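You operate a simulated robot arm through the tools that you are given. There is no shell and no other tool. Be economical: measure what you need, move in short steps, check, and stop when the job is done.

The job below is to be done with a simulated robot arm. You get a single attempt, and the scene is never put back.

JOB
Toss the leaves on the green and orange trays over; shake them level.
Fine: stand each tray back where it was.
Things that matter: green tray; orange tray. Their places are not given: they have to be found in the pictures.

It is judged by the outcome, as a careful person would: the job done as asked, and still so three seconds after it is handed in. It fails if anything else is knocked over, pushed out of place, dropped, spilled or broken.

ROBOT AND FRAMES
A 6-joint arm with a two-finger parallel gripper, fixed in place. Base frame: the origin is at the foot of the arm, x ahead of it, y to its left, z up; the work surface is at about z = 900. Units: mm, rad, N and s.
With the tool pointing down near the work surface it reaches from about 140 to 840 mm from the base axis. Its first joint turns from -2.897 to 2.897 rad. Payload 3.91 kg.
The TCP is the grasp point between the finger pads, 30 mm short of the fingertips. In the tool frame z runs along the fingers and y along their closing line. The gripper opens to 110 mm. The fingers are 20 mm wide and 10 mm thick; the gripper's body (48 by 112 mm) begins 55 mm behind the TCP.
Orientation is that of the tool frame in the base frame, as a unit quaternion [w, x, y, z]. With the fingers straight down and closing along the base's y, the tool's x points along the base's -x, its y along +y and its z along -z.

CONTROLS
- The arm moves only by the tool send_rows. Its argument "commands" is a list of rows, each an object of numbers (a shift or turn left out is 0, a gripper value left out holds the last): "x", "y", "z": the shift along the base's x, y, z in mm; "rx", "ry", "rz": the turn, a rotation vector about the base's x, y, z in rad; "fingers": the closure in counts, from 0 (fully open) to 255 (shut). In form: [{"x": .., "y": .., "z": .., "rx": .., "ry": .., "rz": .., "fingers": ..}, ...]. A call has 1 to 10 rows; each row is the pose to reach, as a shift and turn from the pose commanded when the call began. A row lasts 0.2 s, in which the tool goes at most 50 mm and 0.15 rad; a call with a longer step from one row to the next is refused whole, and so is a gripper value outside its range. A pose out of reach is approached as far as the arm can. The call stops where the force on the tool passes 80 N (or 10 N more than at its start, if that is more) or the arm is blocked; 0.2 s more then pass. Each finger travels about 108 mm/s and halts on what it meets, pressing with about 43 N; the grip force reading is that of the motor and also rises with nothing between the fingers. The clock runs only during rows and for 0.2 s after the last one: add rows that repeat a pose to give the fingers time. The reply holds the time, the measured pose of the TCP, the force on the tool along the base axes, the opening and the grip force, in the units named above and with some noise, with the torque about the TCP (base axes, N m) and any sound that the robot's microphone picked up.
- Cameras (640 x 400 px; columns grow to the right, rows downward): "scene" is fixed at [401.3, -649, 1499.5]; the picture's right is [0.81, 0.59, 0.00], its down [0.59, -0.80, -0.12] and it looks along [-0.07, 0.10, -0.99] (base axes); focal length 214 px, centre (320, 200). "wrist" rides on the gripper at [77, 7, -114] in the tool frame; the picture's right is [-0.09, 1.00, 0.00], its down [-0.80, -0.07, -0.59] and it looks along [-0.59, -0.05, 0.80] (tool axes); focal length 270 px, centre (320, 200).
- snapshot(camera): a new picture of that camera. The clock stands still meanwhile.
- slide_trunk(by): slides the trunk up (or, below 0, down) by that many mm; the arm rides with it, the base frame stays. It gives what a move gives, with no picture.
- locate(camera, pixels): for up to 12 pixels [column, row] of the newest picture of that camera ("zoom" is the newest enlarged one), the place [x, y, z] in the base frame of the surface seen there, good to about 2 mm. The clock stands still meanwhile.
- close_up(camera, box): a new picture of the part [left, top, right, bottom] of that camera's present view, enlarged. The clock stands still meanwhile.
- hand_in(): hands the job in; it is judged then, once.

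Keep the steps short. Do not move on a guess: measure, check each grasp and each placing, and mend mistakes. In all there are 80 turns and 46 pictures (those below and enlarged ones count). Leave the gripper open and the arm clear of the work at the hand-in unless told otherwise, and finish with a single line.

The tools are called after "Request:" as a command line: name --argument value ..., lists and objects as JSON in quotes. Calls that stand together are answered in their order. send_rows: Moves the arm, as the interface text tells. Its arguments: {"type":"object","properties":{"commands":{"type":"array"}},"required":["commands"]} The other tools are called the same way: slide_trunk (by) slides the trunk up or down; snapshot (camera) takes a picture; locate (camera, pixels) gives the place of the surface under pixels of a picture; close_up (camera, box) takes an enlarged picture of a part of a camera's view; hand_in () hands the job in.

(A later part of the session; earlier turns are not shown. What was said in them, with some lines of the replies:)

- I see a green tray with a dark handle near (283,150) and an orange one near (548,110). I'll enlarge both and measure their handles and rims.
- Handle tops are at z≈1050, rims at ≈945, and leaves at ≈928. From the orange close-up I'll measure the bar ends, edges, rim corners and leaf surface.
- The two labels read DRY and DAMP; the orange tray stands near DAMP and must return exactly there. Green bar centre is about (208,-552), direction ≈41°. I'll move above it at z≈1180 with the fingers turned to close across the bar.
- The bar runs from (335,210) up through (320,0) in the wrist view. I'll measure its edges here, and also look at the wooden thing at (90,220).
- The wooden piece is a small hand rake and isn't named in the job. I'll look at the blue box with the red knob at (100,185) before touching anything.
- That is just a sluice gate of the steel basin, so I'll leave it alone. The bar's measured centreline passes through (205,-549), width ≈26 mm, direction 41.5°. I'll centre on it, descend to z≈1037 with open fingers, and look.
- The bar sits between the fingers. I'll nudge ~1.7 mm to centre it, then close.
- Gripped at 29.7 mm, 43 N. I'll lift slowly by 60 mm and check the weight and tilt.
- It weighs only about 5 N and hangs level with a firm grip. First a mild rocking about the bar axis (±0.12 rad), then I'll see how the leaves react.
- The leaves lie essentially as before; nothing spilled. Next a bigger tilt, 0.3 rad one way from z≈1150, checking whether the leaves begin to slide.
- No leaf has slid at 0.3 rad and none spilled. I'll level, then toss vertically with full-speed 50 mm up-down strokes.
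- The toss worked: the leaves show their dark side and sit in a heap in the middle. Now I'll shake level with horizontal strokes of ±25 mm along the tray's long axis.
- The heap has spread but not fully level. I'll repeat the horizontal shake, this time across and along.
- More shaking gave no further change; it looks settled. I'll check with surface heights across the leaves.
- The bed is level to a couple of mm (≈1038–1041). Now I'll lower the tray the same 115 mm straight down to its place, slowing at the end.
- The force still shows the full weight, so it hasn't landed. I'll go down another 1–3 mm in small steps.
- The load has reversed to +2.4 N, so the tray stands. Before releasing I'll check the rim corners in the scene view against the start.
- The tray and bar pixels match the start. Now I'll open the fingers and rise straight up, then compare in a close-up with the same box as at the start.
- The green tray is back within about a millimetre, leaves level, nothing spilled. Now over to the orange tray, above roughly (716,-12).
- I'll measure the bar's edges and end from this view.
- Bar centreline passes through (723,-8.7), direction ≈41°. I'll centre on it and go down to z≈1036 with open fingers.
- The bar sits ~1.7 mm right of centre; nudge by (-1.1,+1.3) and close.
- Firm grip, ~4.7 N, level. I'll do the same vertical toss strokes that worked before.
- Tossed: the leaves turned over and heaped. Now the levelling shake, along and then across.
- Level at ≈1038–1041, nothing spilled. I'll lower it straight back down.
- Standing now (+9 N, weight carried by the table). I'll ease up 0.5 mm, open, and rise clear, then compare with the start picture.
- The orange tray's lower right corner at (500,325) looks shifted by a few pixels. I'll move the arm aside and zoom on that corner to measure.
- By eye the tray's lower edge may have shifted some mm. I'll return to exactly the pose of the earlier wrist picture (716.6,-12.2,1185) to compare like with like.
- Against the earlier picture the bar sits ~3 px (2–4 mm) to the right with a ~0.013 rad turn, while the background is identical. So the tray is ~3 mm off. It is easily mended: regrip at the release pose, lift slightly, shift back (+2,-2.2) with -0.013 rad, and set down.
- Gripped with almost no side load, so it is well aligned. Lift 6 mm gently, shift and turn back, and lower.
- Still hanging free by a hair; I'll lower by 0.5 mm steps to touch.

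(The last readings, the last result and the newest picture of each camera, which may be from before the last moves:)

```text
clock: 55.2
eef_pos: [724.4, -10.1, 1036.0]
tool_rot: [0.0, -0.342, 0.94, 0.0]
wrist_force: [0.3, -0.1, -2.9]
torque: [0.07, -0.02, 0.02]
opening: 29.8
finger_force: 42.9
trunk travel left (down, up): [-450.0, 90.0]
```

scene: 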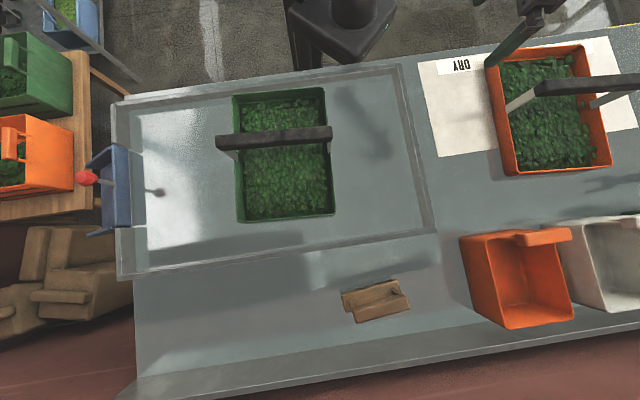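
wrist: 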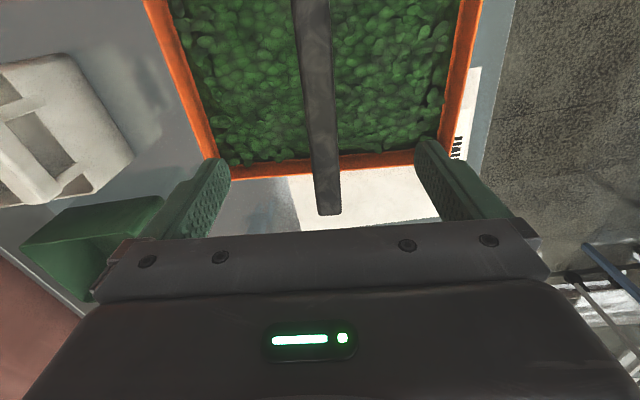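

Partly carried now; one more half millimetre, then release and rise to the comparison pose.

Request:
send_rows --commands '[{"z": -0.5}, {"z": -0.5}, {"z": -0.5, "fingers": 60}, {"z": -0.5, "fingers": 0}, {"z": -0.5}, {"z": -0.5}, {"z": 20}, {"z": 60}, {"z": 105}, {"z": 149.8}]'

Request:
send_rows --commands '[{"x": -7.5, "y": -2.3, "rz": 0.006}, {"x": -7.5, "y": -2.3, "rz": 0.006}, {"x": -7.5, "y": -2.3, "rz": 0.006}]'

Request:
snapshot --camera "wrist"

```text
clock: 57.4
eef_pos: [724.0, -9.0, 1183.1]
tool_rot: [0.001, -0.342, 0.94, 0.0]
wrist_force: [-0.8, -0.2, 0.2]
torque: [-0.03, 0.0, -0.01]
opening: 110.1
finger_force: 0.1
trunk travel left (down, up): [-450.0, 90.0]
```

```text
clock: 58.2
eef_pos: [717.3, -10.4, 1184.9]
tool_rot: [0.0, -0.345, 0.938, 0.0]
wrist_force: [0.9, 0.8, -0.3]
torque: [-0.01, 0.02, 0.0]
opening: 110.0
finger_force: 0.1
trunk travel left (down, up): [-450.0, 90.0]
```

```text
12 pictures are left
```

wrist: 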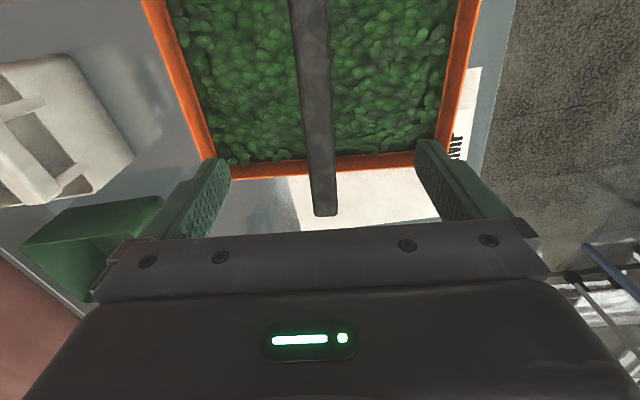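

The bar and rim now match the original picture (bar end at 313–337, top at 289–326). I'll retract clear and take a last look.

Request:
send_rows --commands '[{"x": -41.5, "y": -18.5}, {"x": -83, "y": -37}, {"x": -124.5, "y": -55.5}, {"x": -166, "y": -74}, {"x": -207.5, "y": -92.5}, {"x": -249, "y": -111}, {"x": -290.5, "y": -129.5}, {"x": -332, "y": -148}, {"x": -373.5, "y": -167}, {"x": -414.5, "y": -185.5}]'

Request:
snapshot --camera "scene"

Request:
close_up --camera "scene" --box '[420, 20, 640, 200]'

```text
clock: 60.4
eef_pos: [300.2, -198.2, 1186.2]
tool_rot: [0.0, -0.345, 0.939, 0.001]
wrist_force: [0.4, -0.1, -0.2]
torque: [-0.03, 0.01, -0.01]
opening: 109.8
finger_force: 0.2
trunk travel left (down, up): [-450.0, 90.0]
```

```text
11 pictures are left
```

scene: 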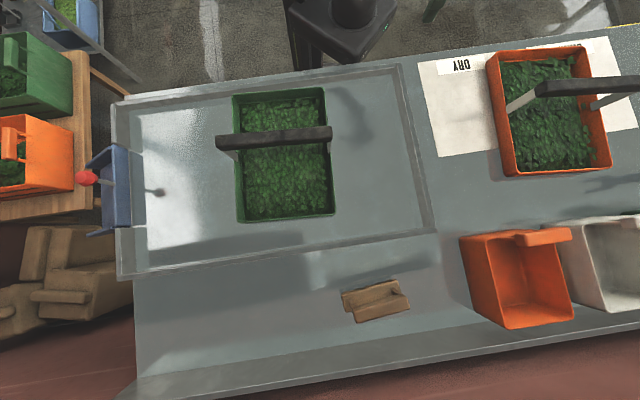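

```text
2.22 times, centred on (530, 110) of scene
```

zoom: 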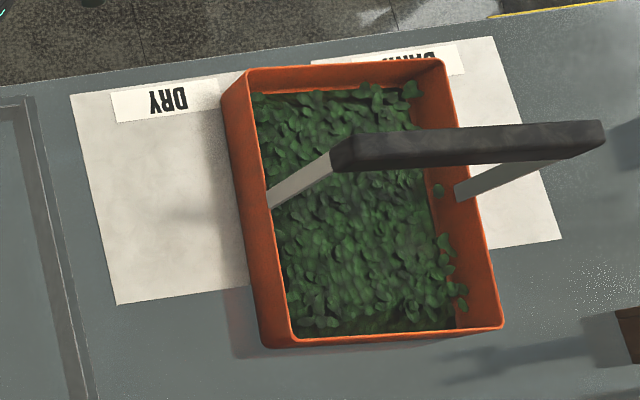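

Both trays stand in their places within about 3 mm, leaves turned and level. Nothing spilled or moved, gripper open, arm clear. Handing in.

Request:
hand_in

```text
The job is handed in.
```

The leaves on the green and orange trays are tossed over and shaken level, and each tray is back where it was to within about 3 mm, with nothing spilled.
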